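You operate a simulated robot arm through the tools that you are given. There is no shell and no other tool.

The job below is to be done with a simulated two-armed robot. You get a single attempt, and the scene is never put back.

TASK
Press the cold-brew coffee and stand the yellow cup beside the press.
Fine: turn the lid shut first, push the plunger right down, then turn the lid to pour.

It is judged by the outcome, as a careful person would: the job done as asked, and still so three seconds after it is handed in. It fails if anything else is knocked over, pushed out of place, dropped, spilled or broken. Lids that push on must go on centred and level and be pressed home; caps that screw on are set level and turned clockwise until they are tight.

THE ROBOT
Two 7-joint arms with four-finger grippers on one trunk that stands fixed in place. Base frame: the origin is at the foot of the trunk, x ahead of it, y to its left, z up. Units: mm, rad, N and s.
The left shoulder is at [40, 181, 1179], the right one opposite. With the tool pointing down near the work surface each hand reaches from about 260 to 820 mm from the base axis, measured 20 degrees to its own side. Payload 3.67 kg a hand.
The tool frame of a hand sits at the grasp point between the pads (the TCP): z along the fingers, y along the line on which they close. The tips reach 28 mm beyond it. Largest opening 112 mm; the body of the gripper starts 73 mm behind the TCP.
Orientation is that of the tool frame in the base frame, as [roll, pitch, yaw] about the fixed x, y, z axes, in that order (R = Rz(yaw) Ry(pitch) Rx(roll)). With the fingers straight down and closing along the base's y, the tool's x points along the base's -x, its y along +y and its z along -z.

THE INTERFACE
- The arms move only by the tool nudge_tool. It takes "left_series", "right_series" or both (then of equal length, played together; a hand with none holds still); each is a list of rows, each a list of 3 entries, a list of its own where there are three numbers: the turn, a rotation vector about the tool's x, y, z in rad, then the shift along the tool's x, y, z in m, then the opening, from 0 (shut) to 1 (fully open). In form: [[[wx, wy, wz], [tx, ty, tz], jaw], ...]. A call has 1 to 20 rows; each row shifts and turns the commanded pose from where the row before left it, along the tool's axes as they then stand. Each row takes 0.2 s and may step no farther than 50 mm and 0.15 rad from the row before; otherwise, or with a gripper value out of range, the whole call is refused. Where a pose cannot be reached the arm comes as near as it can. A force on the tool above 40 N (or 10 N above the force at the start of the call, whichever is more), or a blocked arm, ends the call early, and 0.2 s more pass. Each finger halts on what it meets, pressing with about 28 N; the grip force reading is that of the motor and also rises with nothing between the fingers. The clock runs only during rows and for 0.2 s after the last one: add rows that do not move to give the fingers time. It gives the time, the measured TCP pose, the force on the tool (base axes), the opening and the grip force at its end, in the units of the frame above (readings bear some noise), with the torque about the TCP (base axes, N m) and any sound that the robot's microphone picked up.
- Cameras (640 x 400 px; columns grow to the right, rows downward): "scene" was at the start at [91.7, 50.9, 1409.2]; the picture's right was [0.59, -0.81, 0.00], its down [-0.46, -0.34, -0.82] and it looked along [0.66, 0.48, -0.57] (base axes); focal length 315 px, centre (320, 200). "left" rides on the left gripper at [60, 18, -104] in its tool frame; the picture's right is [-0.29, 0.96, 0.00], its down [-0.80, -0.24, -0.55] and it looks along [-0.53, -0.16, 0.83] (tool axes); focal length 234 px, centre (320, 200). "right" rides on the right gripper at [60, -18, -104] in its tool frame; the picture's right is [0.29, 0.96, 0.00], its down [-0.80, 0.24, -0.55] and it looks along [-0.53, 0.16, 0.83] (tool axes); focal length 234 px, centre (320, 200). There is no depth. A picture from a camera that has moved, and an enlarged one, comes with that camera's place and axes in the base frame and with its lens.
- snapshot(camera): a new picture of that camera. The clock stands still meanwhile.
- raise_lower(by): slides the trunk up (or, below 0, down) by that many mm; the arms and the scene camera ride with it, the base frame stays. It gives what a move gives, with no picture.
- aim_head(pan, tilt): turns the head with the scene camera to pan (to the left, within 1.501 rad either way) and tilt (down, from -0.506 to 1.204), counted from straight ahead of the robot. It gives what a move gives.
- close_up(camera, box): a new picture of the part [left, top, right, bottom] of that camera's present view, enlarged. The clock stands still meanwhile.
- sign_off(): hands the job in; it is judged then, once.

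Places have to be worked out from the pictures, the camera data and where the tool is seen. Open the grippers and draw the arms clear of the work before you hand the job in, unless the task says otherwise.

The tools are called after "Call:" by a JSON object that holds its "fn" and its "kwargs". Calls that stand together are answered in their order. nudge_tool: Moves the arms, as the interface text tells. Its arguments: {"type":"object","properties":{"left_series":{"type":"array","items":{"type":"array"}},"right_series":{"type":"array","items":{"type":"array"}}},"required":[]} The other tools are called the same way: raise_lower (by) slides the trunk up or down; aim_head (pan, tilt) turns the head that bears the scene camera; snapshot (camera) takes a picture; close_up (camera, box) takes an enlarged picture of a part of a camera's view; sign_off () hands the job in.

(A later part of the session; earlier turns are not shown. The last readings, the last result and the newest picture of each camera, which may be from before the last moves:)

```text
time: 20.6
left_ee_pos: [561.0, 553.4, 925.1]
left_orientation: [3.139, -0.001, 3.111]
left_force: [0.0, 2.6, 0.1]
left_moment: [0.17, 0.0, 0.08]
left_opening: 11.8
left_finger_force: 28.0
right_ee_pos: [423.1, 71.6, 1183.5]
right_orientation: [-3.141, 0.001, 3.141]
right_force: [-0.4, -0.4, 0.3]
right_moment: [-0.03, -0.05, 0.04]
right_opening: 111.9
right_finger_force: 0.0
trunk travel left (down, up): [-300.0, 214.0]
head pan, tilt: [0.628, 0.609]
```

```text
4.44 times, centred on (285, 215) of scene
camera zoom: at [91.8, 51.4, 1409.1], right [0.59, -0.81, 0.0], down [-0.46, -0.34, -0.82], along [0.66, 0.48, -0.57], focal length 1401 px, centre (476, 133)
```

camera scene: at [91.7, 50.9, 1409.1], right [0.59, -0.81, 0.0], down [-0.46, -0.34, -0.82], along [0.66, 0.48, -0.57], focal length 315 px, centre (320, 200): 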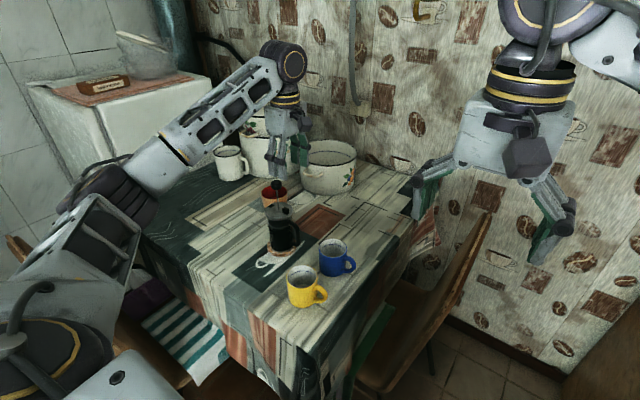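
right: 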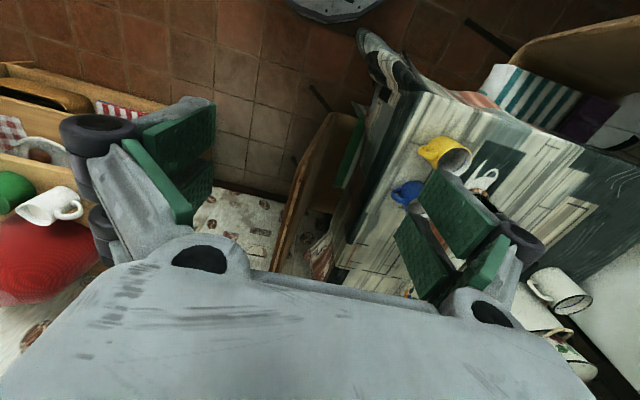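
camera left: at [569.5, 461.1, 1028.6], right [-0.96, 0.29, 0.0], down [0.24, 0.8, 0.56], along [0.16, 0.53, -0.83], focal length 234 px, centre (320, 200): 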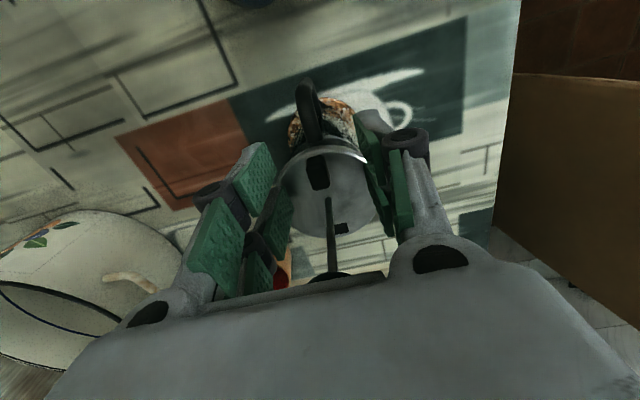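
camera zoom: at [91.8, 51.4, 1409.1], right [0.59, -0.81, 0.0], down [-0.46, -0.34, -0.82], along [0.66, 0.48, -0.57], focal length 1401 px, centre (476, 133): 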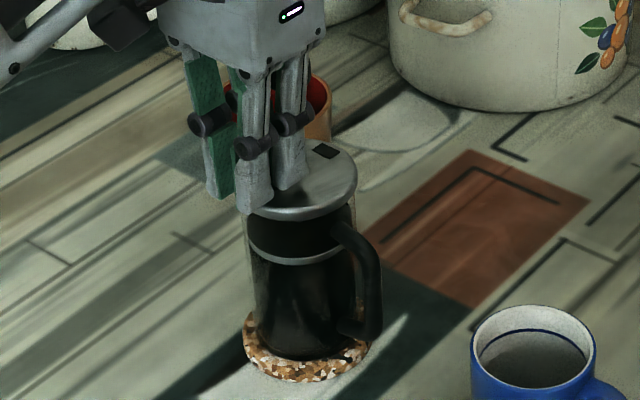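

The handle edge seems to have crept a few pixels (a few degrees of pot rotation). I take a tight crop of the handle as a reference, turn a little further and compare.

Call:
{"fn": "close_up", "kwargs": {"camera": "scene", "box": [265, 205, 315, 255]}}

Call:
{"fn": "nudge_tool", "kwargs": {"left_series": [[[0, 0, 0.1], [-0.000322, 0.003047, 0], 0.05], [[0, 0, 0.1], [-0.000322, 0.003047, 0], 0.05]]}}

Call:
{"fn": "close_up", "kwargs": {"camera": "scene", "box": [265, 205, 315, 255]}}

```text
8.00 times, centred on (290, 230) of scene
camera zoom: at [91.8, 51.4, 1409.1], right [0.59, -0.81, 0.0], down [-0.46, -0.34, -0.82], along [0.66, 0.48, -0.57], focal length 2521 px, centre (560, -40)
```

zoom: 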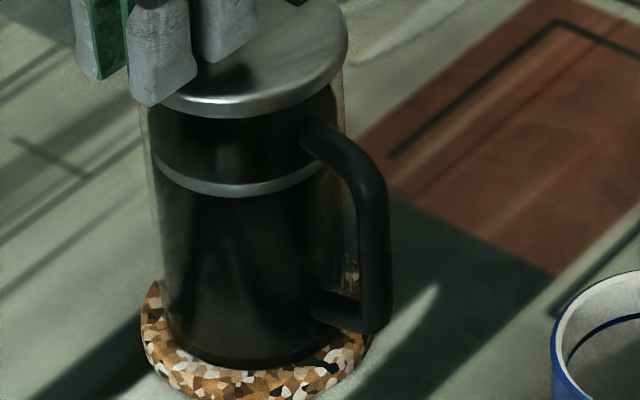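

```text
time: 21.2
left_ee_pos: [563.4, 559.3, 925.6]
left_orientation: [3.138, -0.002, 2.911]
left_force: [2.2, 1.0, -0.6]
left_moment: [-0.12, -0.46, 0.12]
left_opening: 11.8
left_finger_force: 28.2
right_ee_pos: [423.7, 70.6, 1181.9]
right_orientation: [3.141, -0.001, 3.141]
right_force: [0.0, -0.1, 0.2]
right_moment: [0.01, -0.01, -0.02]
right_opening: 112.0
right_finger_force: 0.0
trunk travel left (down, up): [-300.0, 214.0]
head pan, tilt: [0.628, 0.609]
```

```text
8.00 times, centred on (290, 230) of scene
camera zoom: at [92.3, 51.0, 1409.1], right [0.59, -0.81, 0.0], down [-0.46, -0.34, -0.82], along [0.66, 0.48, -0.57], focal length 2521 px, centre (560, -40)
```

zoom: 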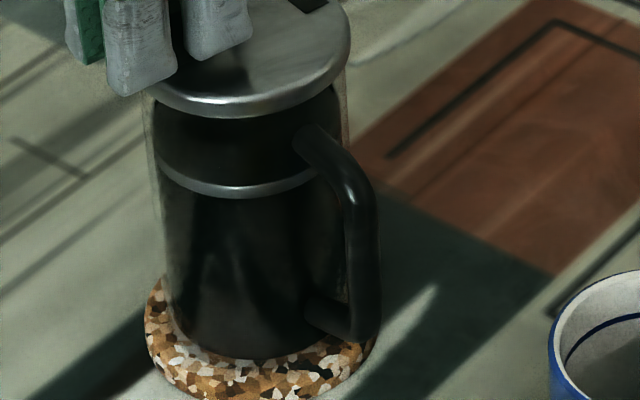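

The second crop shows handle and coaster now starting to follow the lid, so the lid reached its stop at roughly 90° from the handle: shut. I release the tab, open wide to clear the knob, and rise.

Call:
{"fn": "nudge_tool", "kwargs": {"left_series": [[[0, 0, 0], [0, 0, 0], 0.25], [[0, 0, 0], [0, 0, 0], 0.55], [[0, 0, 0], [0, 0, 0], 0.55], [[0, 0, 0], [0.004, 0, -0.02], 0.55], [[0, 0, 0], [0.004, 0, -0.03], 0.55], [[0, 0, 0], [0.004, 0, -0.04], 0.55], [[0, 0, 0], [0.004, 0, -0.04], 0.55]]}}

Call:
{"fn": "snapshot", "kwargs": {"camera": "left"}}

Call:
{"fn": "close_up", "kwargs": {"camera": "scene", "box": [255, 170, 315, 260]}}

```text
time: 22.8
left_ee_pos: [544.0, 561.4, 1054.6]
left_orientation: [3.137, -0.004, 2.913]
left_force: [0.1, -1.7, 1.0]
left_moment: [0.01, -0.01, 0.04]
left_opening: 61.6
left_finger_force: 0.2
right_ee_pos: [420.5, 70.6, 1183.9]
right_orientation: [-3.141, 0.002, -3.141]
right_force: [-1.0, -0.8, 0.1]
right_moment: [-0.02, -0.02, 0.04]
right_opening: 112.2
right_finger_force: 0.0
trunk travel left (down, up): [-300.0, 214.0]
head pan, tilt: [0.628, 0.609]
```

```text
taken
camera left: at [492.5, 591.4, 1158.5], right [0.5, 0.87, 0.0], down [0.72, -0.42, 0.55], along [0.48, -0.27, -0.83], focal length 234 px, centre (320, 200)
```

left: 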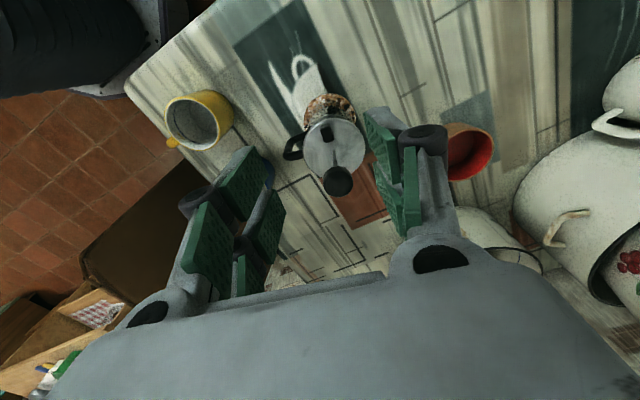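

```text
4.44 times, centred on (285, 215) of scene
camera zoom: at [90.7, 50.1, 1409.3], right [0.59, -0.81, 0.0], down [-0.46, -0.34, -0.82], along [0.66, 0.48, -0.57], focal length 1401 px, centre (476, 133)
```

zoom: 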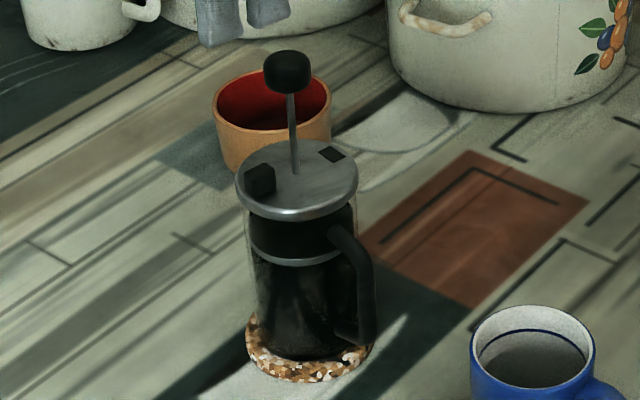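

Call:
{"fn": "close_up", "kwargs": {"camera": "left", "box": [270, 80, 380, 210]}}

Call:
{"fn": "close_up", "kwargs": {"camera": "scene", "box": [262, 178, 312, 218]}}

```text
3.08 times, centred on (325, 145) of left
camera zoom: at [492.5, 591.4, 1158.5], right [0.5, 0.87, 0.0], down [0.72, -0.42, 0.55], along [0.48, -0.27, -0.83], focal length 720 px, centre (305, 369)
```

zoom: 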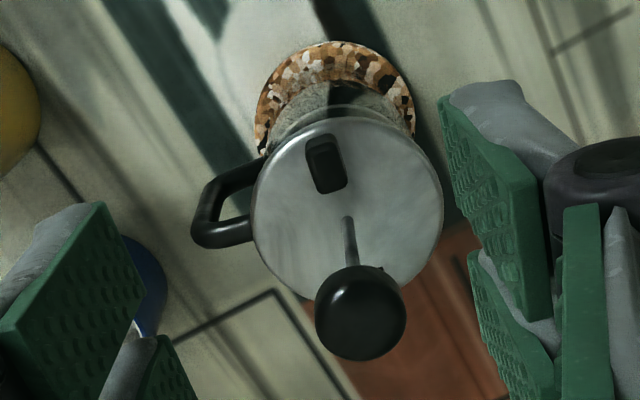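

```text
10.00 times, centred on (287, 198) of scene
camera zoom: at [90.7, 50.1, 1409.3], right [0.59, -0.81, 0.0], down [-0.46, -0.34, -0.82], along [0.66, 0.48, -0.57], focal length 3152 px, centre (650, 220)
```

zoom: 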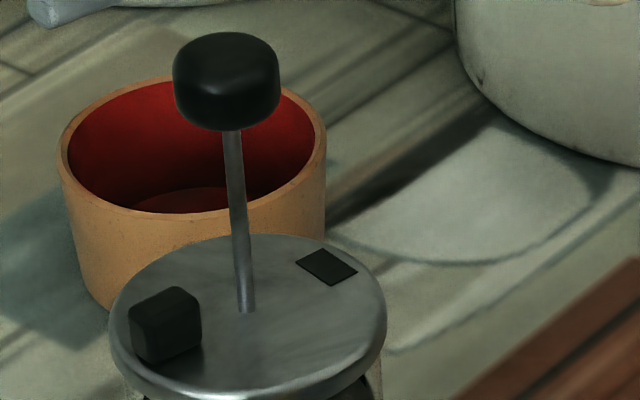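

The mark is now on the +x side, 90° from the spout line, so the lid is shut; the press stands at about (594, 554) with the knob top near z≈978. I close the fingers and bring them over the knob.

Call:
{"fn": "nudge_tool", "kwargs": {"left_series": [[[0, 0, 0], [-0.0255, 0.002, 0], 0.3], [[0, 0, 0], [-0.0255, 0.002, 0], 0], [[0, 0, 0], [0, 0, 0.015], 0], [[0, 0, 0], [0, 0, 0.008], 0]]}}

Call:
{"fn": "close_up", "kwargs": {"camera": "scene", "box": [250, 140, 320, 220]}}

Call:
{"fn": "snapshot", "kwargs": {"camera": "left"}}

```text
time: 23.8
left_ee_pos: [598.3, 555.6, 1032.3]
left_orientation: [3.137, -0.004, 2.911]
left_force: [0.8, -0.5, 0.6]
left_moment: [0.02, 0.02, -0.02]
left_opening: 0.2
left_finger_force: 27.5
right_ee_pos: [424.5, 71.8, 1182.5]
right_orientation: [3.141, 0.002, 3.141]
right_force: [0.6, 0.9, 0.3]
right_moment: [0.03, 0.0, -0.04]
right_opening: 112.0
right_finger_force: 0.0
trunk travel left (down, up): [-300.0, 214.0]
head pan, tilt: [0.628, 0.609]
```

```text
5.00 times, centred on (285, 180) of scene
camera zoom: at [92.0, 50.6, 1409.1], right [0.59, -0.81, 0.0], down [-0.46, -0.34, -0.82], along [0.66, 0.48, -0.57], focal length 1576 px, centre (495, 300)
```

zoom: 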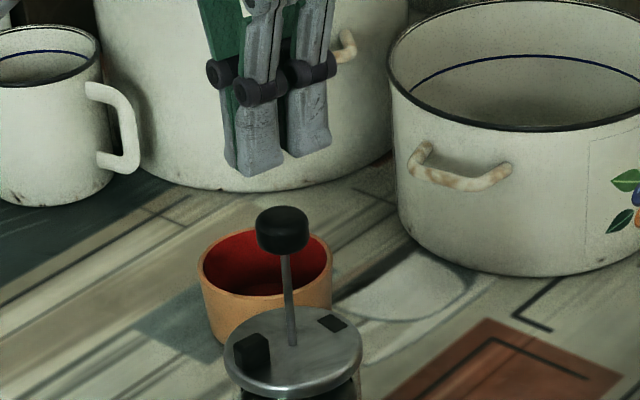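

```text
taken
camera left: at [544.9, 585.2, 1135.8], right [0.5, 0.87, 0.0], down [0.72, -0.42, 0.55], along [0.48, -0.27, -0.83], focal length 234 px, centre (320, 200)
```

left: 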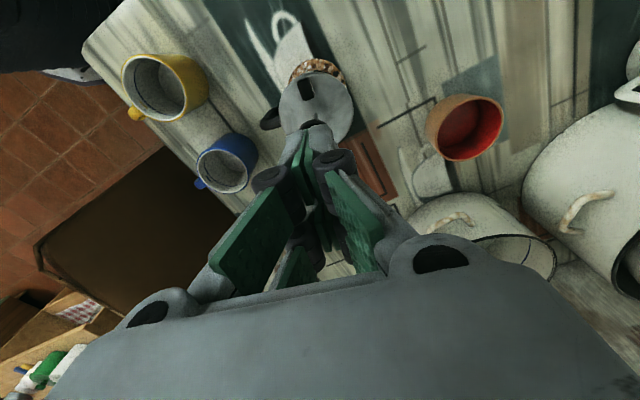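

The closed fingers hover above the knob; I look closely at how the fingertips sit over it before pressing.

Call:
{"fn": "close_up", "kwargs": {"camera": "scene", "box": [268, 150, 303, 190]}}

Call:
{"fn": "close_up", "kwargs": {"camera": "left", "box": [260, 70, 380, 280]}}

```text
10.00 times, centred on (286, 170) of scene
camera zoom: at [92.0, 50.6, 1409.1], right [0.59, -0.81, 0.0], down [-0.46, -0.34, -0.82], along [0.66, 0.48, -0.57], focal length 3152 px, centre (665, 500)
```

zoom: 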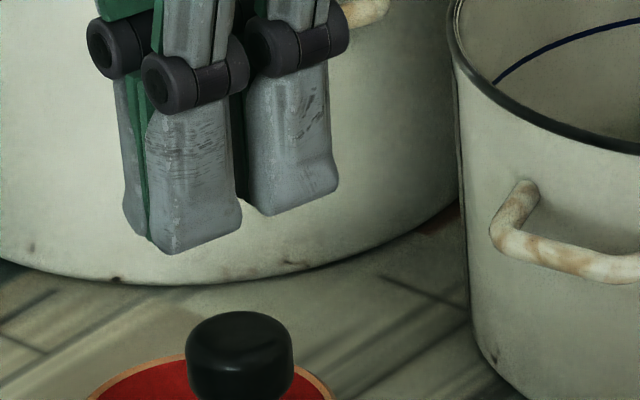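

```text
1.90 times, centred on (320, 175) of left
camera zoom: at [544.9, 585.2, 1135.8], right [0.5, 0.87, 0.0], down [0.72, -0.42, 0.55], along [0.48, -0.27, -0.83], focal length 446 px, centre (320, 248)
```

zoom: 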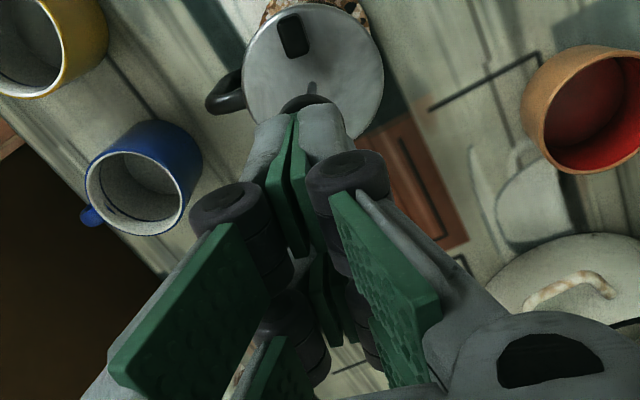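

The fingertips are about 3–4 mm off the knob centre in x; I correct that and descend gently until contact.

Call:
{"fn": "nudge_tool", "kwargs": {"left_series": [[[0, 0, 0], [0.0031, -0.0025, 0.01], 0], [[0, 0, 0], [0, 0, 0.01], 0], [[0, 0, 0], [0, 0, 0.004], 0], [[0, 0, 0], [0, 0, 0.003], 0], [[0, 0, 0], [0, 0, 0.003], 0]]}}

Call:
{"fn": "close_up", "kwargs": {"camera": "scene", "box": [260, 155, 310, 205]}}

```text
time: 25.0
left_ee_pos: [593.0, 554.4, 1002.9]
left_orientation: [3.137, -0.002, 2.912]
left_force: [0.2, -0.5, -0.1]
left_moment: [0.0, 0.01, -0.04]
left_opening: 0.0
left_finger_force: 27.8
right_ee_pos: [422.4, 70.8, 1183.2]
right_orientation: [3.14, 0.0, 3.142]
right_force: [0.6, 0.9, -0.9]
right_moment: [-0.02, 0.01, -0.01]
right_opening: 112.0
right_finger_force: 0.2
trunk travel left (down, up): [-300.0, 214.0]
head pan, tilt: [0.628, 0.609]
```

```text
8.00 times, centred on (285, 180) of scene
camera zoom: at [91.8, 50.9, 1409.1], right [0.59, -0.81, 0.0], down [-0.46, -0.34, -0.82], along [0.66, 0.48, -0.57], focal length 2521 px, centre (600, 360)
```

zoom: 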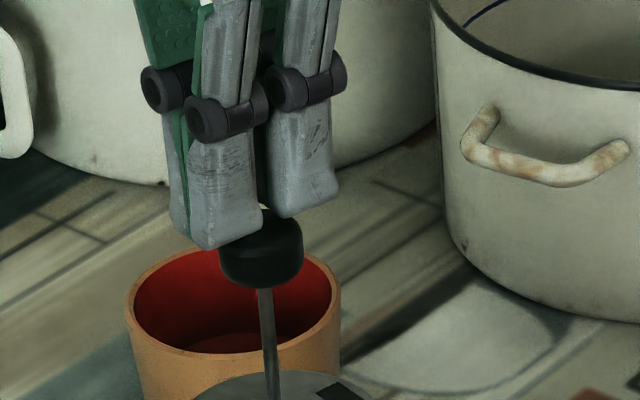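

Tips are just above the knob and centred. I press down slowly and watch the force build.

Call:
{"fn": "nudge_tool", "kwargs": {"left_series": [[[0, 0, 0], [0, 0, 0.003], 0], [[0, 0, 0], [0, 0, 0.003], 0], [[0, 0, 0], [0, 0, 0.003], 0], [[0, 0, 0], [0, 0, 0.003], 0]]}}

Call:
{"fn": "close_up", "kwargs": {"camera": "scene", "box": [250, 160, 320, 260]}}

```text
time: 26.0
left_ee_pos: [593.0, 554.4, 991.0]
left_orientation: [3.141, -0.004, 2.913]
left_force: [-0.4, 1.4, 0.2]
left_moment: [0.01, 0.01, 0.0]
left_opening: 0.2
left_finger_force: 27.5
right_ee_pos: [423.1, 70.8, 1183.3]
right_orientation: [3.141, 0.002, -3.141]
right_force: [0.3, -0.4, -0.5]
right_moment: [0.0, -0.01, -0.02]
right_opening: 112.0
right_finger_force: 0.0
trunk travel left (down, up): [-300.0, 214.0]
head pan, tilt: [0.628, 0.609]
```

```text
4.00 times, centred on (285, 210) of scene
camera zoom: at [91.6, 50.9, 1409.1], right [0.59, -0.81, 0.0], down [-0.46, -0.34, -0.82], along [0.66, 0.48, -0.57], focal length 1261 px, centre (460, 160)
```

zoom: 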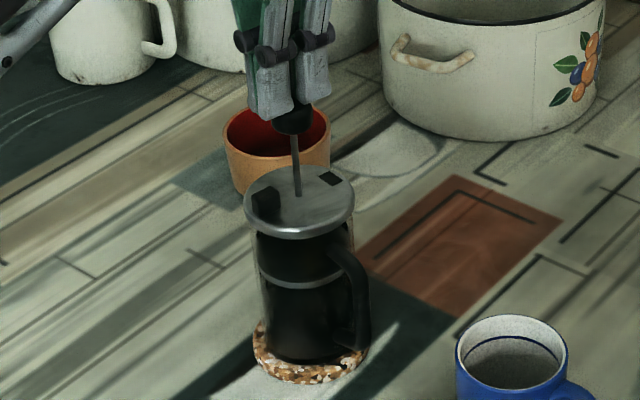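

No force yet although the tips should be at z≈963. I zoom to see where the tips are relative to the knob.

Call:
{"fn": "close_up", "kwargs": {"camera": "scene", "box": [265, 165, 310, 210]}}

Call:
{"fn": "close_up", "kwargs": {"camera": "left", "box": [250, 60, 390, 280]}}

```text
8.89 times, centred on (288, 188) of scene
camera zoom: at [91.6, 50.9, 1409.1], right [0.59, -0.81, 0.0], down [-0.46, -0.34, -0.82], along [0.66, 0.48, -0.57], focal length 2801 px, centre (609, 311)
```

zoom: 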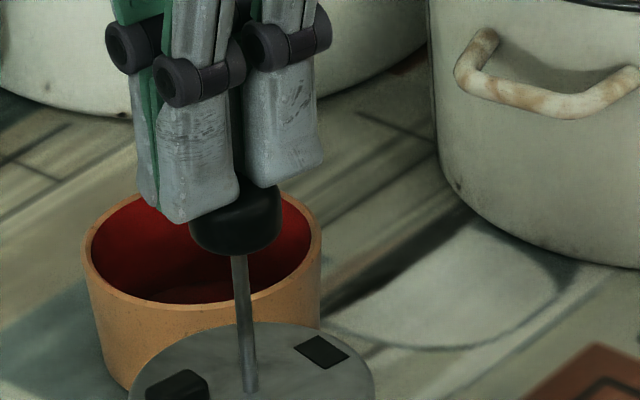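

```text
1.82 times, centred on (320, 170) of left
camera zoom: at [540.9, 584.0, 1094.3], right [0.5, 0.87, 0.0], down [0.72, -0.42, 0.55], along [0.48, -0.27, -0.83], focal length 426 px, centre (320, 254)
```

zoom: 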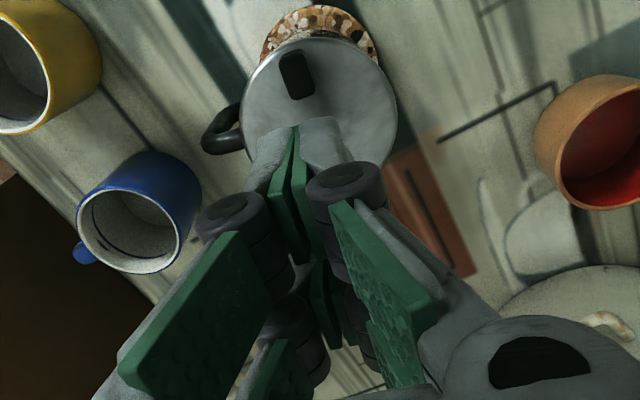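

The rod is visibly shorter by about 10 mm, so the plunger is going down with very little force. I keep pressing slowly.

Call:
{"fn": "nudge_tool", "kwargs": {"left_series": [[[0, 0, 0], [0, 0, 0.004], 0], [[0, 0, 0], [0, 0, 0.004], 0], [[0, 0, 0], [0, 0, 0.004], 0], [[0, 0, 0], [0, 0, 0.004], 0], [[0, 0, 0], [0, 0, 0.004], 0]]}}

Call:
{"fn": "close_up", "kwargs": {"camera": "scene", "box": [255, 170, 315, 260]}}

```text
time: 27.2
left_ee_pos: [594.1, 553.8, 970.2]
left_orientation: [3.137, -0.004, 2.912]
left_force: [0.1, 0.1, 0.9]
left_moment: [-0.02, -0.02, 0.03]
left_opening: 0.0
left_finger_force: 28.2
right_ee_pos: [423.1, 71.0, 1183.5]
right_orientation: [-3.141, 0.0, 3.142]
right_force: [0.7, -0.2, -0.4]
right_moment: [0.01, -0.01, 0.01]
right_opening: 111.9
right_finger_force: 0.0
trunk travel left (down, up): [-300.0, 214.0]
head pan, tilt: [0.628, 0.609]
```

```text
4.44 times, centred on (285, 215) of scene
camera zoom: at [91.8, 50.7, 1409.1], right [0.59, -0.81, 0.0], down [-0.46, -0.34, -0.82], along [0.66, 0.48, -0.57], focal length 1401 px, centre (476, 133)
```

zoom: 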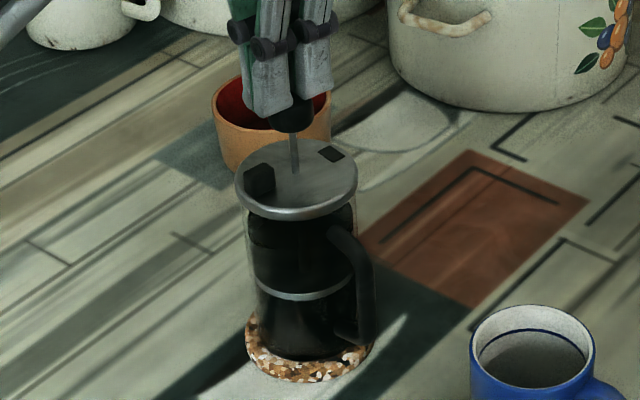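

The filter ring is moving down cleanly through the coffee. I continue at the same gentle rate.

Call:
{"fn": "nudge_tool", "kwargs": {"left_series": [[[0, 0, 0], [0, 0, 0.003], 0], [[0, 0, 0], [0, 0, 0.003], 0], [[0, 0, 0], [0, 0, 0.003], 0], [[0, 0, 0], [0, 0, 0.003], 0], [[0, 0, 0], [0, 0, 0.003], 0], [[0, 0, 0], [0, 0, 0.003], 0], [[0, 0, 0], [0, 0, 0.003], 0], [[0, 0, 0], [0, 0, 0.003], 0], [[0, 0, 0], [0, 0, 0.003], 0], [[0, 0, 0], [0, 0, 0.003], 0]]}}

Call:
{"fn": "close_up", "kwargs": {"camera": "scene", "box": [255, 170, 315, 260]}}

```text
time: 29.4
left_ee_pos: [592.3, 553.6, 939.6]
left_orientation: [3.138, -0.003, 2.911]
left_force: [-0.7, 0.0, -0.4]
left_moment: [-0.07, -0.02, 0.02]
left_opening: 0.0
left_finger_force: 27.8
right_ee_pos: [422.7, 71.0, 1182.6]
right_orientation: [3.141, 0.002, -3.141]
right_force: [-0.8, -0.3, -0.3]
right_moment: [0.0, 0.0, -0.04]
right_opening: 111.9
right_finger_force: 0.0
trunk travel left (down, up): [-300.0, 214.0]
head pan, tilt: [0.628, 0.609]
```

```text
4.44 times, centred on (285, 215) of scene
camera zoom: at [91.7, 50.7, 1409.1], right [0.59, -0.81, 0.0], down [-0.46, -0.34, -0.82], along [0.66, 0.48, -0.57], focal length 1401 px, centre (476, 133)
```

zoom: 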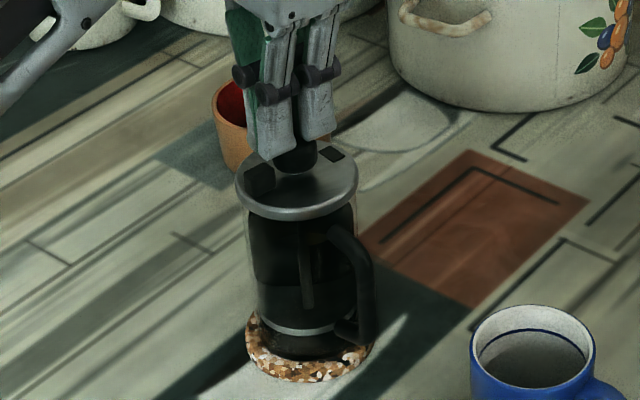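

The filter is almost at the bottom, but the near prongs are about to come down on the tab. I lift slightly, turn the tool 90° so the prongs clear the tab, then finish the push.

Call:
{"fn": "nudge_tool", "kwargs": {"left_series": [[[0, 0, 0], [0, 0, -0.008], 0], [[0, 0, -0.143], [0, 0, 0], 0], [[0, 0, -0.143], [0, 0, 0], 0], [[0, 0, -0.143], [0, 0, 0], 0], [[0, 0, -0.143], [0, 0, 0], 0], [[0, 0, -0.143], [0, 0, 0], 0], [[0, 0, -0.143], [0, 0, 0], 0], [[0, 0, -0.143], [0, 0, 0], 0], [[0, 0, -0.143], [0, 0, 0], 0], [[0, 0, -0.143], [0, 0, 0], 0], [[0, 0, -0.143], [0, 0, 0], 0], [[0, 0, -0.143], [0, 0, 0], 0]]}}

Call:
{"fn": "close_up", "kwargs": {"camera": "scene", "box": [255, 170, 315, 260]}}

Call:
{"fn": "close_up", "kwargs": {"camera": "left", "box": [230, 60, 410, 280]}}

```text
time: 32.0
left_ee_pos: [594.2, 553.7, 948.8]
left_orientation: [3.14, 0.004, -1.797]
left_force: [0.0, -0.4, -0.1]
left_moment: [-0.03, 0.0, -0.02]
left_opening: 0.0
left_finger_force: 27.9
right_ee_pos: [420.9, 72.5, 1183.3]
right_orientation: [-3.141, 0.001, -3.141]
right_force: [0.0, -0.2, -0.5]
right_moment: [0.0, 0.0, 0.02]
right_opening: 112.2
right_finger_force: 0.1
trunk travel left (down, up): [-300.0, 214.0]
head pan, tilt: [0.628, 0.609]
```

```text
4.44 times, centred on (285, 215) of scene
camera zoom: at [91.7, 50.9, 1409.1], right [0.59, -0.81, 0.0], down [-0.46, -0.34, -0.82], along [0.66, 0.48, -0.57], focal length 1401 px, centre (476, 133)
```

zoom: 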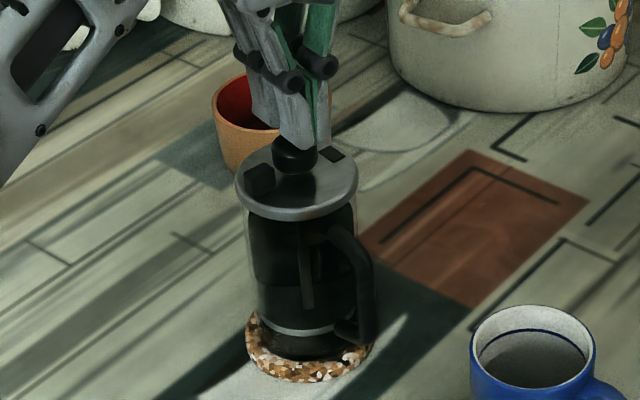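

```text
1.82 times, centred on (320, 170) of left
camera zoom: at [564.2, 498.8, 1052.4], right [-0.87, 0.49, 0.0], down [0.41, 0.72, 0.56], along [0.27, 0.48, -0.83], focal length 426 px, centre (320, 254)
```

zoom: 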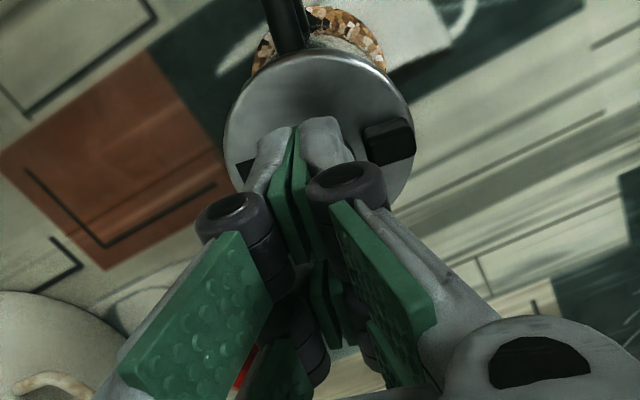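

The tab is now clear of the prongs. I press down in small steps until the plunger bottoms out.

Call:
{"fn": "nudge_tool", "kwargs": {"left_series": [[[0, 0, 0], [0, 0, 0.004], 0], [[0, 0, 0], [0, 0, 0.004], 0], [[0, 0, 0], [0, 0, 0.002], 0], [[0, 0, 0], [0, 0, 0.002], 0], [[0, 0, 0], [0, 0, 0.001], 0], [[0, 0, 0], [0, 0, 0.001], 0]]}}

Call:
{"fn": "close_up", "kwargs": {"camera": "scene", "box": [262, 180, 312, 220]}}

```text
time: 33.4
left_ee_pos: [594.1, 555.0, 934.0]
left_orientation: [3.14, 0.004, -1.799]
left_force: [0.8, 0.9, 2.6]
left_moment: [-0.03, -0.01, 0.0]
left_opening: 5.6
left_finger_force: 28.2
right_ee_pos: [422.2, 71.3, 1183.2]
right_orientation: [3.14, 0.001, -3.141]
right_force: [0.4, 0.7, 0.5]
right_moment: [0.0, 0.01, -0.03]
right_opening: 111.9
right_finger_force: 0.0
trunk travel left (down, up): [-300.0, 214.0]
head pan, tilt: [0.628, 0.609]
```

```text
10.00 times, centred on (287, 200) of scene
camera zoom: at [91.5, 50.8, 1409.2], right [0.59, -0.81, 0.0], down [-0.46, -0.34, -0.82], along [0.66, 0.48, -0.57], focal length 3152 px, centre (650, 200)
```

zoom: 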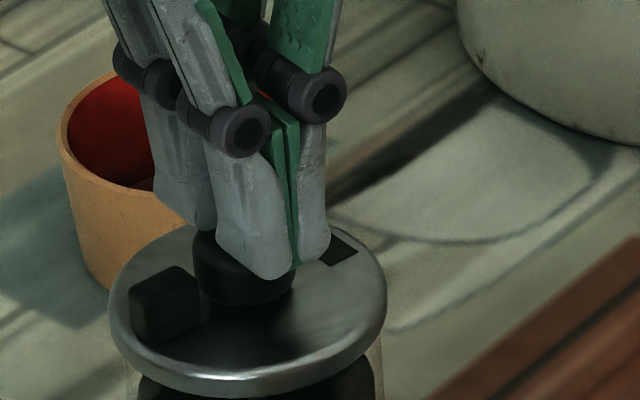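

The fingers have been wedged apart to 5.6 mm by the rounded knob, so there is resistance now. I check how far the filter and knob have travelled.

Call:
{"fn": "close_up", "kwargs": {"camera": "scene", "box": [265, 205, 315, 255]}}

Call:
{"fn": "close_up", "kwargs": {"camera": "left", "box": [230, 60, 410, 280]}}

```text
8.00 times, centred on (290, 230) of scene
camera zoom: at [91.5, 50.8, 1409.2], right [0.59, -0.81, 0.0], down [-0.46, -0.34, -0.82], along [0.66, 0.48, -0.57], focal length 2521 px, centre (560, -40)
```

zoom: 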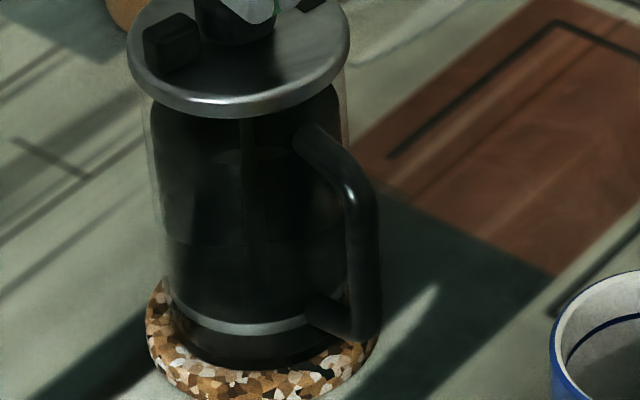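

```text
1.82 times, centred on (320, 170) of left
camera zoom: at [564.6, 498.5, 1038.3], right [-0.87, 0.5, 0.0], down [0.41, 0.72, 0.56], along [0.27, 0.48, -0.83], focal length 426 px, centre (320, 254)
```

zoom: 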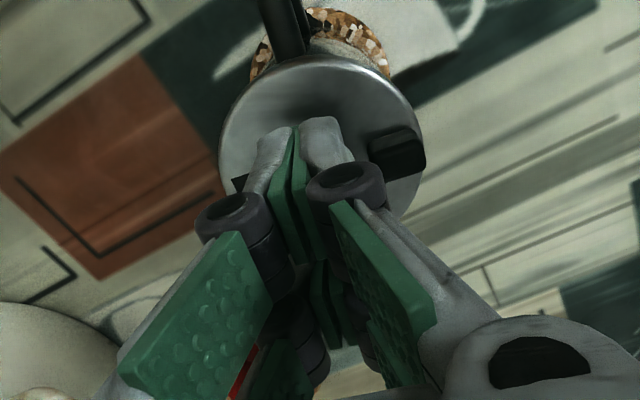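

The filter ring is about 13 mm above the pot's base and the knob a few mm above the lid. I lift off, close fully, shift 5 mm sideways so one solid finger is centred over the knob, and push again.

Call:
{"fn": "nudge_tool", "kwargs": {"left_series": [[[0, 0, 0], [0, 0, -0.01], 0], [[0, 0, 0], [0, 0.005, 0], 0], [[0, 0, 0], [0, 0, 0], 0], [[0, 0, 0], [0, 0, 0.005], 0], [[0, 0, 0], [0, 0, 0.003], 0], [[0, 0, 0], [0, 0, 0.002], 0], [[0, 0, 0], [0, 0, 0.001], 0]]}}

```text
time: 35.0
left_ee_pos: [588.4, 554.5, 933.6]
left_orientation: [-3.141, 0.003, -1.796]
left_force: [3.0, 0.8, 6.7]
left_moment: [-0.02, -0.02, -0.02]
left_opening: 6.0
left_finger_force: 28.0
right_ee_pos: [421.9, 71.8, 1183.6]
right_orientation: [-3.142, -0.001, -3.141]
right_force: [-0.7, 0.3, 0.2]
right_moment: [0.01, -0.03, -0.01]
right_opening: 111.8
right_finger_force: 0.1
trunk travel left (down, up): [-300.0, 214.0]
head pan, tilt: [0.628, 0.609]
```

The fingers were spread again with 6.7 N. I look closely at what the tips are touching.

Call:
{"fn": "close_up", "kwargs": {"camera": "scene", "box": [265, 180, 305, 215]}}

Call:
{"fn": "close_up", "kwargs": {"camera": "left", "box": [270, 80, 380, 200]}}

```text
11.43 times, centred on (285, 198) of scene
camera zoom: at [91.5, 50.3, 1409.3], right [0.59, -0.81, 0.0], down [-0.46, -0.34, -0.82], along [0.66, 0.48, -0.57], focal length 3602 px, centre (720, 229)
```

zoom: 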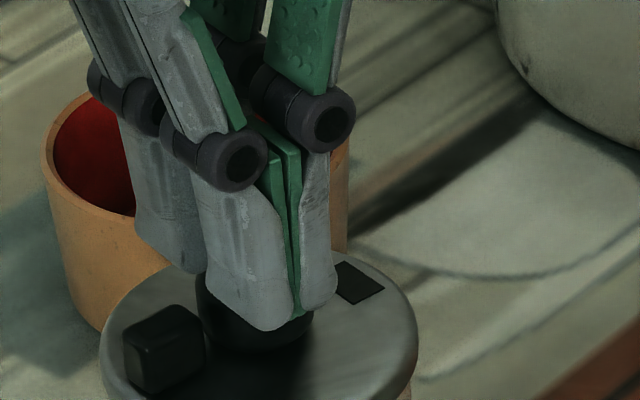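

```text
3.33 times, centred on (325, 140) of left
camera zoom: at [559.3, 499.2, 1038.0], right [-0.87, 0.5, 0.0], down [0.41, 0.72, 0.56], along [0.28, 0.48, -0.83], focal length 781 px, centre (303, 400)
```

zoom: 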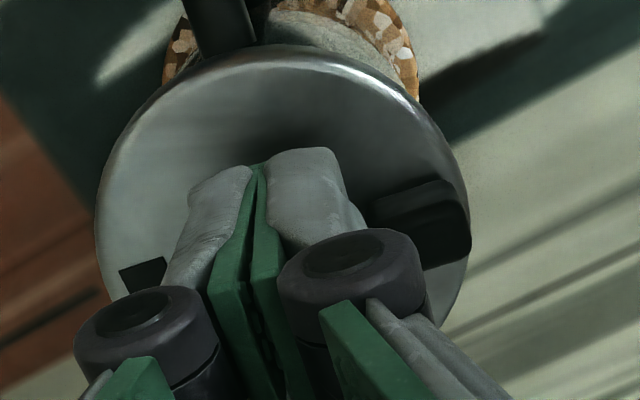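

I lift clear to look at the knob itself and see how far it still stands above the lid.

Call:
{"fn": "nudge_tool", "kwargs": {"left_series": [[[0, 0, 0], [0, -0.005, -0.02], 0], [[0, 0, 0], [0.02, 0, -0.03], 0], [[0, 0, 0], [0.03, 0, -0.03], 0], [[0, 0, 0], [0.03, 0, -0.01], 0]]}}

Call:
{"fn": "close_up", "kwargs": {"camera": "scene", "box": [265, 185, 310, 225]}}

Call:
{"fn": "snapshot", "kwargs": {"camera": "left"}}

```text
time: 36.0
left_ee_pos: [576.3, 475.2, 1022.6]
left_orientation: [3.138, 0.004, -1.796]
left_force: [0.5, 0.6, 0.0]
left_moment: [0.0, 0.01, -0.02]
left_opening: 0.0
left_finger_force: 28.0
right_ee_pos: [422.0, 71.2, 1184.1]
right_orientation: [3.142, 0.001, 3.141]
right_force: [0.1, -0.5, 0.0]
right_moment: [0.0, -0.02, 0.01]
right_opening: 111.8
right_finger_force: 0.0
trunk travel left (down, up): [-300.0, 214.0]
head pan, tilt: [0.628, 0.609]
```

```text
10.00 times, centred on (288, 205) of scene
camera zoom: at [91.7, 50.2, 1409.2], right [0.59, -0.81, 0.0], down [-0.46, -0.34, -0.82], along [0.66, 0.48, -0.57], focal length 3152 px, centre (645, 150)
```

zoom: 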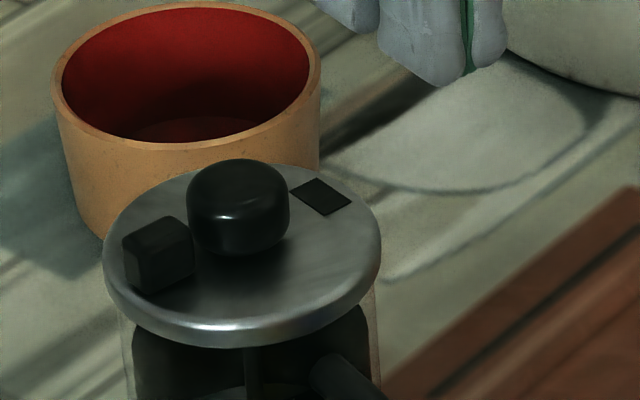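

```text
taken
camera left: at [546.1, 418.7, 1125.7], right [-0.87, 0.5, 0.0], down [0.42, 0.72, 0.56], along [0.27, 0.48, -0.83], focal length 234 px, centre (320, 200)
```

left: 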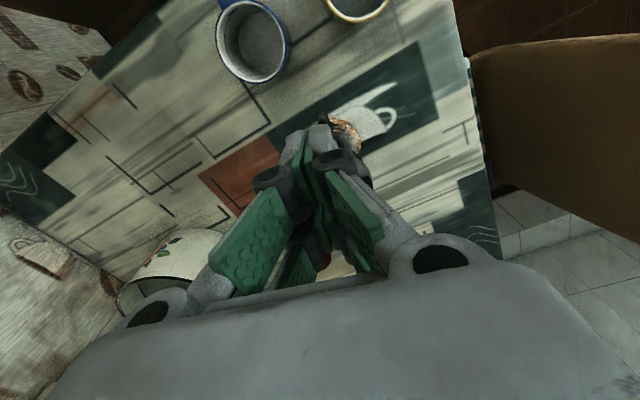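

The knob is intact, with its underside about 5 mm above the lid. To test whether it is fully home I will grip the knob from the sides (fingers along y, clear of the tab) and push down with that.

Call:
{"fn": "nudge_tool", "kwargs": {"left_series": [[[0, 0, 0.143], [0, 0, 0], 0.45], [[0, 0, 0.143], [0, 0, 0], 0.45], [[0, 0, 0.143], [0, 0, 0], 0.45], [[0, 0, 0.143], [0, 0, 0], 0.45], [[0, 0, 0.143], [0, 0, 0], 0.45], [[0, 0, 0.143], [0, 0, 0], 0.45], [[0, 0, 0.143], [0, 0, 0], 0.45], [[0, 0, 0.143], [0, 0, 0], 0.45], [[0, 0, 0.143], [0, 0, 0], 0.45], [[0, 0, 0.143], [0, 0, 0], 0.45], [[0, 0, 0.143], [0, 0, 0], 0.45], [[0, 0, 0], [0, 0.0405, 0], 0.45], [[0, 0, 0], [0, 0.0405, 0], 0.45], [[0, 0, 0], [0, 0, 0.04], 0.45], [[0, 0, 0], [0, 0, 0.03], 0.45]]}}

Call:
{"fn": "close_up", "kwargs": {"camera": "scene", "box": [265, 175, 310, 225]}}

Call:
{"fn": "close_up", "kwargs": {"camera": "left", "box": [230, 60, 410, 280]}}

```text
time: 39.2
left_ee_pos: [592.5, 555.4, 951.4]
left_orientation: [3.138, -0.001, 2.911]
left_force: [-0.2, -0.5, 0.0]
left_moment: [0.0, -0.03, -0.01]
left_opening: 50.6
left_finger_force: 0.0
right_ee_pos: [423.0, 71.2, 1184.0]
right_orientation: [3.141, 0.0, 3.141]
right_force: [-0.8, -0.3, 0.3]
right_moment: [-0.01, 0.0, -0.01]
right_opening: 112.0
right_finger_force: 0.2
trunk travel left (down, up): [-300.0, 214.0]
head pan, tilt: [0.628, 0.609]
```

```text
8.00 times, centred on (288, 200) of scene
camera zoom: at [92.0, 51.5, 1409.1], right [0.59, -0.81, 0.0], down [-0.46, -0.34, -0.82], along [0.66, 0.48, -0.57], focal length 2521 px, centre (580, 200)
```

zoom: 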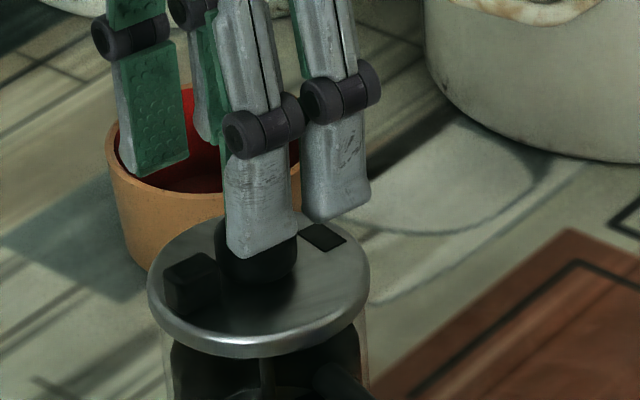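

```text
1.82 times, centred on (320, 170) of left
camera zoom: at [540.0, 585.6, 1055.4], right [0.5, 0.87, 0.0], down [0.72, -0.42, 0.55], along [0.48, -0.27, -0.83], focal length 426 px, centre (320, 254)
```

zoom: 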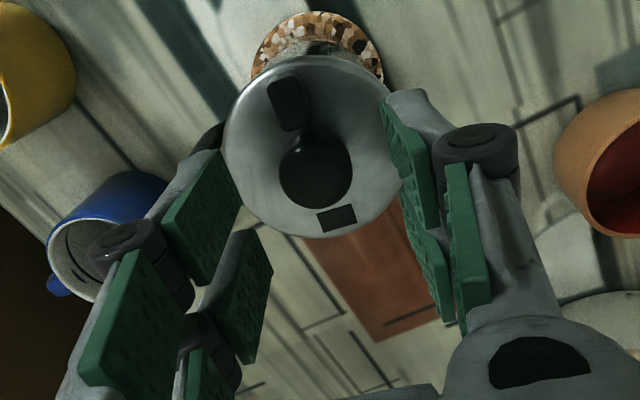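

The knob at about (592, 555) is centred between the open fingers. I lower around it and close.

Call:
{"fn": "nudge_tool", "kwargs": {"left_series": [[[0, 0, 0], [0, 0, 0.013], 0.45], [[0, 0, 0], [0, 0, 0.012], 0.45], [[0, 0, 0], [0, 0, 0], 0.3], [[0, 0, 0], [0, 0, 0], 0.1], [[0, 0, 0], [0, 0, 0], 0.1]]}}

Call:
{"fn": "close_up", "kwargs": {"camera": "scene", "box": [265, 175, 310, 225]}}

```text
time: 40.4
left_ee_pos: [594.2, 554.9, 928.7]
left_orientation: [3.137, -0.002, 2.909]
left_force: [-0.2, -2.8, -0.7]
left_moment: [-0.18, -0.03, -0.03]
left_opening: 24.6
left_finger_force: 27.7
right_ee_pos: [421.1, 71.0, 1183.2]
right_orientation: [-3.142, 0.0, 3.141]
right_force: [0.2, -0.9, -0.3]
right_moment: [-0.01, -0.01, -0.01]
right_opening: 112.1
right_finger_force: 0.0
trunk travel left (down, up): [-300.0, 214.0]
head pan, tilt: [0.628, 0.609]
```

```text
8.00 times, centred on (288, 200) of scene
camera zoom: at [91.6, 50.3, 1409.2], right [0.59, -0.81, 0.0], down [-0.46, -0.34, -0.82], along [0.66, 0.48, -0.57], focal length 2521 px, centre (580, 200)
```

zoom: 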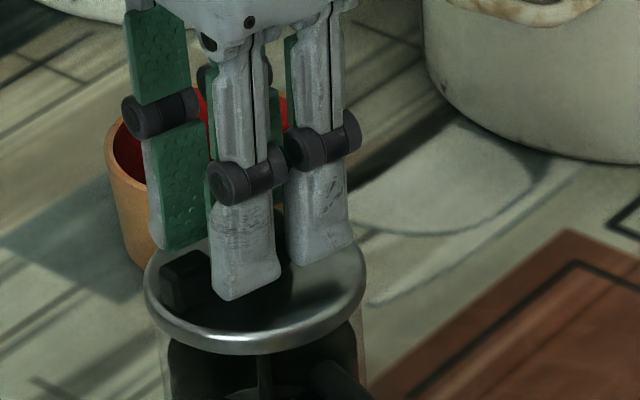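

The knob is gripped (24.6 mm). I push it down in 1–2 mm steps and watch the vertical force.

Call:
{"fn": "nudge_tool", "kwargs": {"left_series": [[[0, 0, 0], [0, 0, 0.002], 0.1], [[0, 0, 0], [0, 0, 0.001], 0.1], [[0, 0, 0], [0, 0, 0.001], 0.1]]}}

Call:
{"fn": "close_up", "kwargs": {"camera": "scene", "box": [265, 205, 315, 255]}}

```text
time: 41.2
left_ee_pos: [594.1, 552.5, 927.2]
left_orientation: [3.136, 0.0, 2.913]
left_force: [-3.0, -5.1, 17.0]
left_moment: [-0.02, 0.38, 0.06]
left_opening: 24.6
left_finger_force: 28.1
right_ee_pos: [422.1, 69.3, 1184.5]
right_orientation: [3.138, 0.002, 3.141]
right_force: [-0.2, 0.1, 0.0]
right_moment: [0.0, 0.01, -0.01]
right_opening: 111.8
right_finger_force: 0.1
trunk travel left (down, up): [-300.0, 214.0]
head pan, tilt: [0.628, 0.609]
```

```text
8.00 times, centred on (290, 230) of scene
camera zoom: at [90.0, 48.6, 1409.5], right [0.59, -0.81, 0.0], down [-0.46, -0.33, -0.82], along [0.66, 0.48, -0.57], focal length 2521 px, centre (560, -40)
```

zoom: 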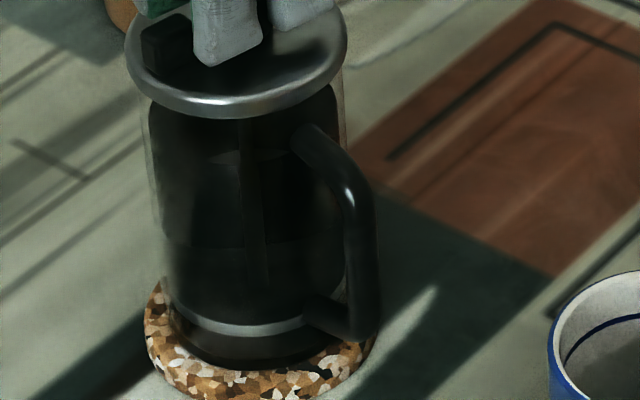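

17 N with almost no travel: the plunger appears to be at its stop. I push a little harder, up to about 35 N, to be certain it does not go further.

Call:
{"fn": "nudge_tool", "kwargs": {"left_series": [[[0, 0, 0], [0, 0, 0.002], 0.1], [[0, 0, 0], [0, 0, 0.002], 0.1], [[0, 0, 0], [0, 0, 0], 0.1]]}}

Call:
{"fn": "close_up", "kwargs": {"camera": "scene", "box": [265, 205, 315, 255]}}

```text
time: 42.0
left_ee_pos: [593.2, 554.6, 922.5]
left_orientation: [3.136, 0.003, 2.913]
left_force: [2.2, -0.9, 25.7]
left_moment: [-0.06, -0.13, 0.04]
left_opening: 24.7
left_finger_force: 28.0
right_ee_pos: [420.8, 69.5, 1183.6]
right_orientation: [3.141, 0.003, -3.139]
right_force: [0.7, 0.6, -0.2]
right_moment: [0.01, -0.02, -0.01]
right_opening: 112.0
right_finger_force: 0.1
trunk travel left (down, up): [-300.0, 214.0]
head pan, tilt: [0.628, 0.609]
```

```text
8.00 times, centred on (290, 230) of scene
camera zoom: at [89.6, 48.5, 1409.4], right [0.59, -0.81, 0.0], down [-0.46, -0.33, -0.82], along [0.66, 0.48, -0.57], focal length 2521 px, centre (560, -40)
```

zoom: 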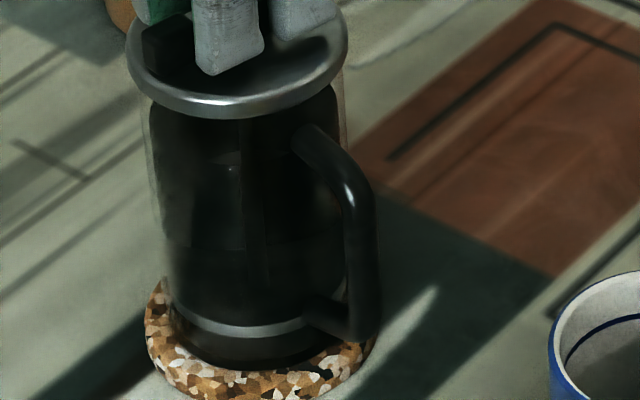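

The ring has not moved further with 26 N, so the plunger is fully down. I release the knob, rise, open wide and check everything before turning the lid back by its rim.

Call:
{"fn": "nudge_tool", "kwargs": {"left_series": [[[0, 0, 0], [0, 0, -0.003], 0.3], [[0, 0, 0], [0, 0, 0], 0.5], [[0, 0, 0], [0, 0, 0], 0.6], [[0, 0, 0], [0, 0, -0.03], 0.8], [[0, 0, 0], [0, 0, -0.04], 1], [[0, 0, 0], [0, 0, -0.04], 1]]}}

Call:
{"fn": "close_up", "kwargs": {"camera": "left", "box": [240, 70, 400, 280]}}

Call:
{"fn": "close_up", "kwargs": {"camera": "scene", "box": [255, 170, 315, 260]}}

```text
time: 43.4
left_ee_pos: [593.5, 554.1, 1036.1]
left_orientation: [3.139, -0.002, 2.913]
left_force: [-1.0, -0.1, -0.1]
left_moment: [0.03, -0.02, 0.0]
left_opening: 112.1
left_finger_force: 0.0
right_ee_pos: [422.5, 71.3, 1183.5]
right_orientation: [3.141, 0.001, 3.14]
right_force: [0.3, -0.5, 0.2]
right_moment: [0.0, -0.01, -0.02]
right_opening: 112.2
right_finger_force: 0.0
trunk travel left (down, up): [-300.0, 214.0]
head pan, tilt: [0.628, 0.609]
```

```text
1.90 times, centred on (320, 175) of left
camera zoom: at [540.5, 583.2, 1139.0], right [0.5, 0.87, 0.0], down [0.72, -0.42, 0.55], along [0.48, -0.27, -0.83], focal length 446 px, centre (320, 248)
```

zoom: 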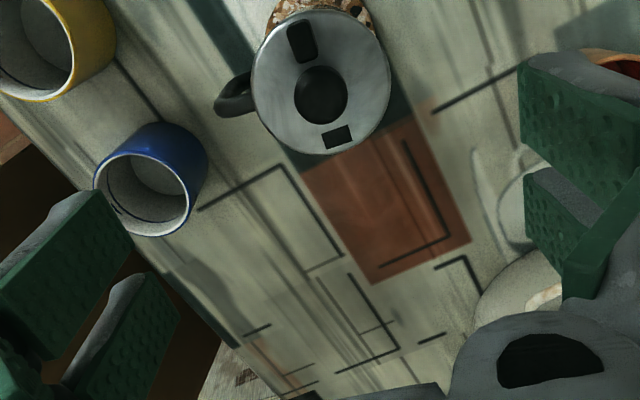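

```text
4.44 times, centred on (285, 215) of scene
camera zoom: at [90.7, 50.4, 1409.3], right [0.59, -0.81, 0.0], down [-0.46, -0.34, -0.82], along [0.66, 0.48, -0.57], focal length 1401 px, centre (476, 133)
```

zoom: 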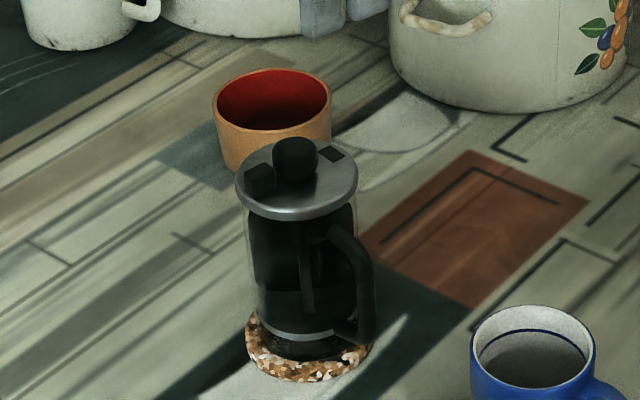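

I compare the ring and knob now, unloaded, with the pictures taken while pressing.

Call:
{"fn": "close_up", "kwargs": {"camera": "scene", "box": [265, 205, 315, 255]}}

Call:
{"fn": "close_up", "kwargs": {"camera": "scene", "box": [265, 185, 310, 225]}}

Call:
{"fn": "close_up", "kwargs": {"camera": "left", "box": [290, 70, 350, 130]}}

```text
8.00 times, centred on (290, 230) of scene
camera zoom: at [90.7, 50.4, 1409.3], right [0.59, -0.81, 0.0], down [-0.46, -0.34, -0.82], along [0.66, 0.48, -0.57], focal length 2521 px, centre (560, -40)
```

zoom: 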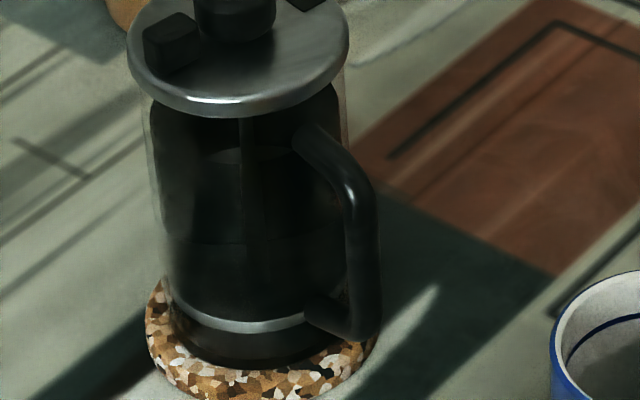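

```text
10.00 times, centred on (288, 205) of scene
camera zoom: at [90.7, 50.4, 1409.3], right [0.59, -0.81, 0.0], down [-0.46, -0.34, -0.82], along [0.66, 0.48, -0.57], focal length 3152 px, centre (645, 150)
```

zoom: 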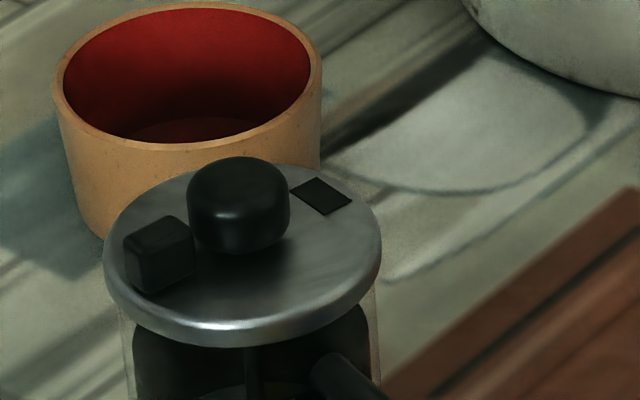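

```text
6.67 times, centred on (320, 100) of left
camera zoom: at [540.5, 583.2, 1139.0], right [0.5, 0.87, 0.0], down [0.72, -0.42, 0.55], along [0.48, -0.27, -0.83], focal length 1561 px, centre (320, 867)
```

zoom: 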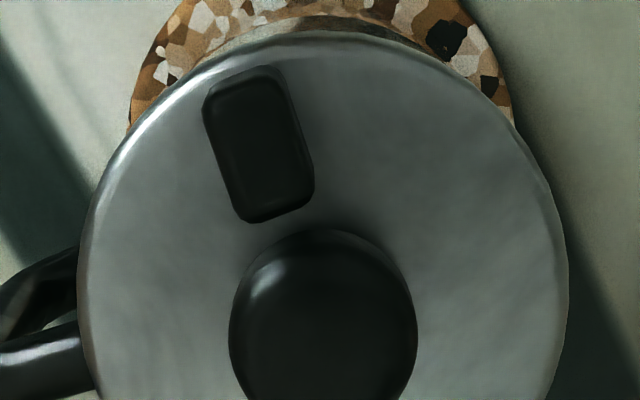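

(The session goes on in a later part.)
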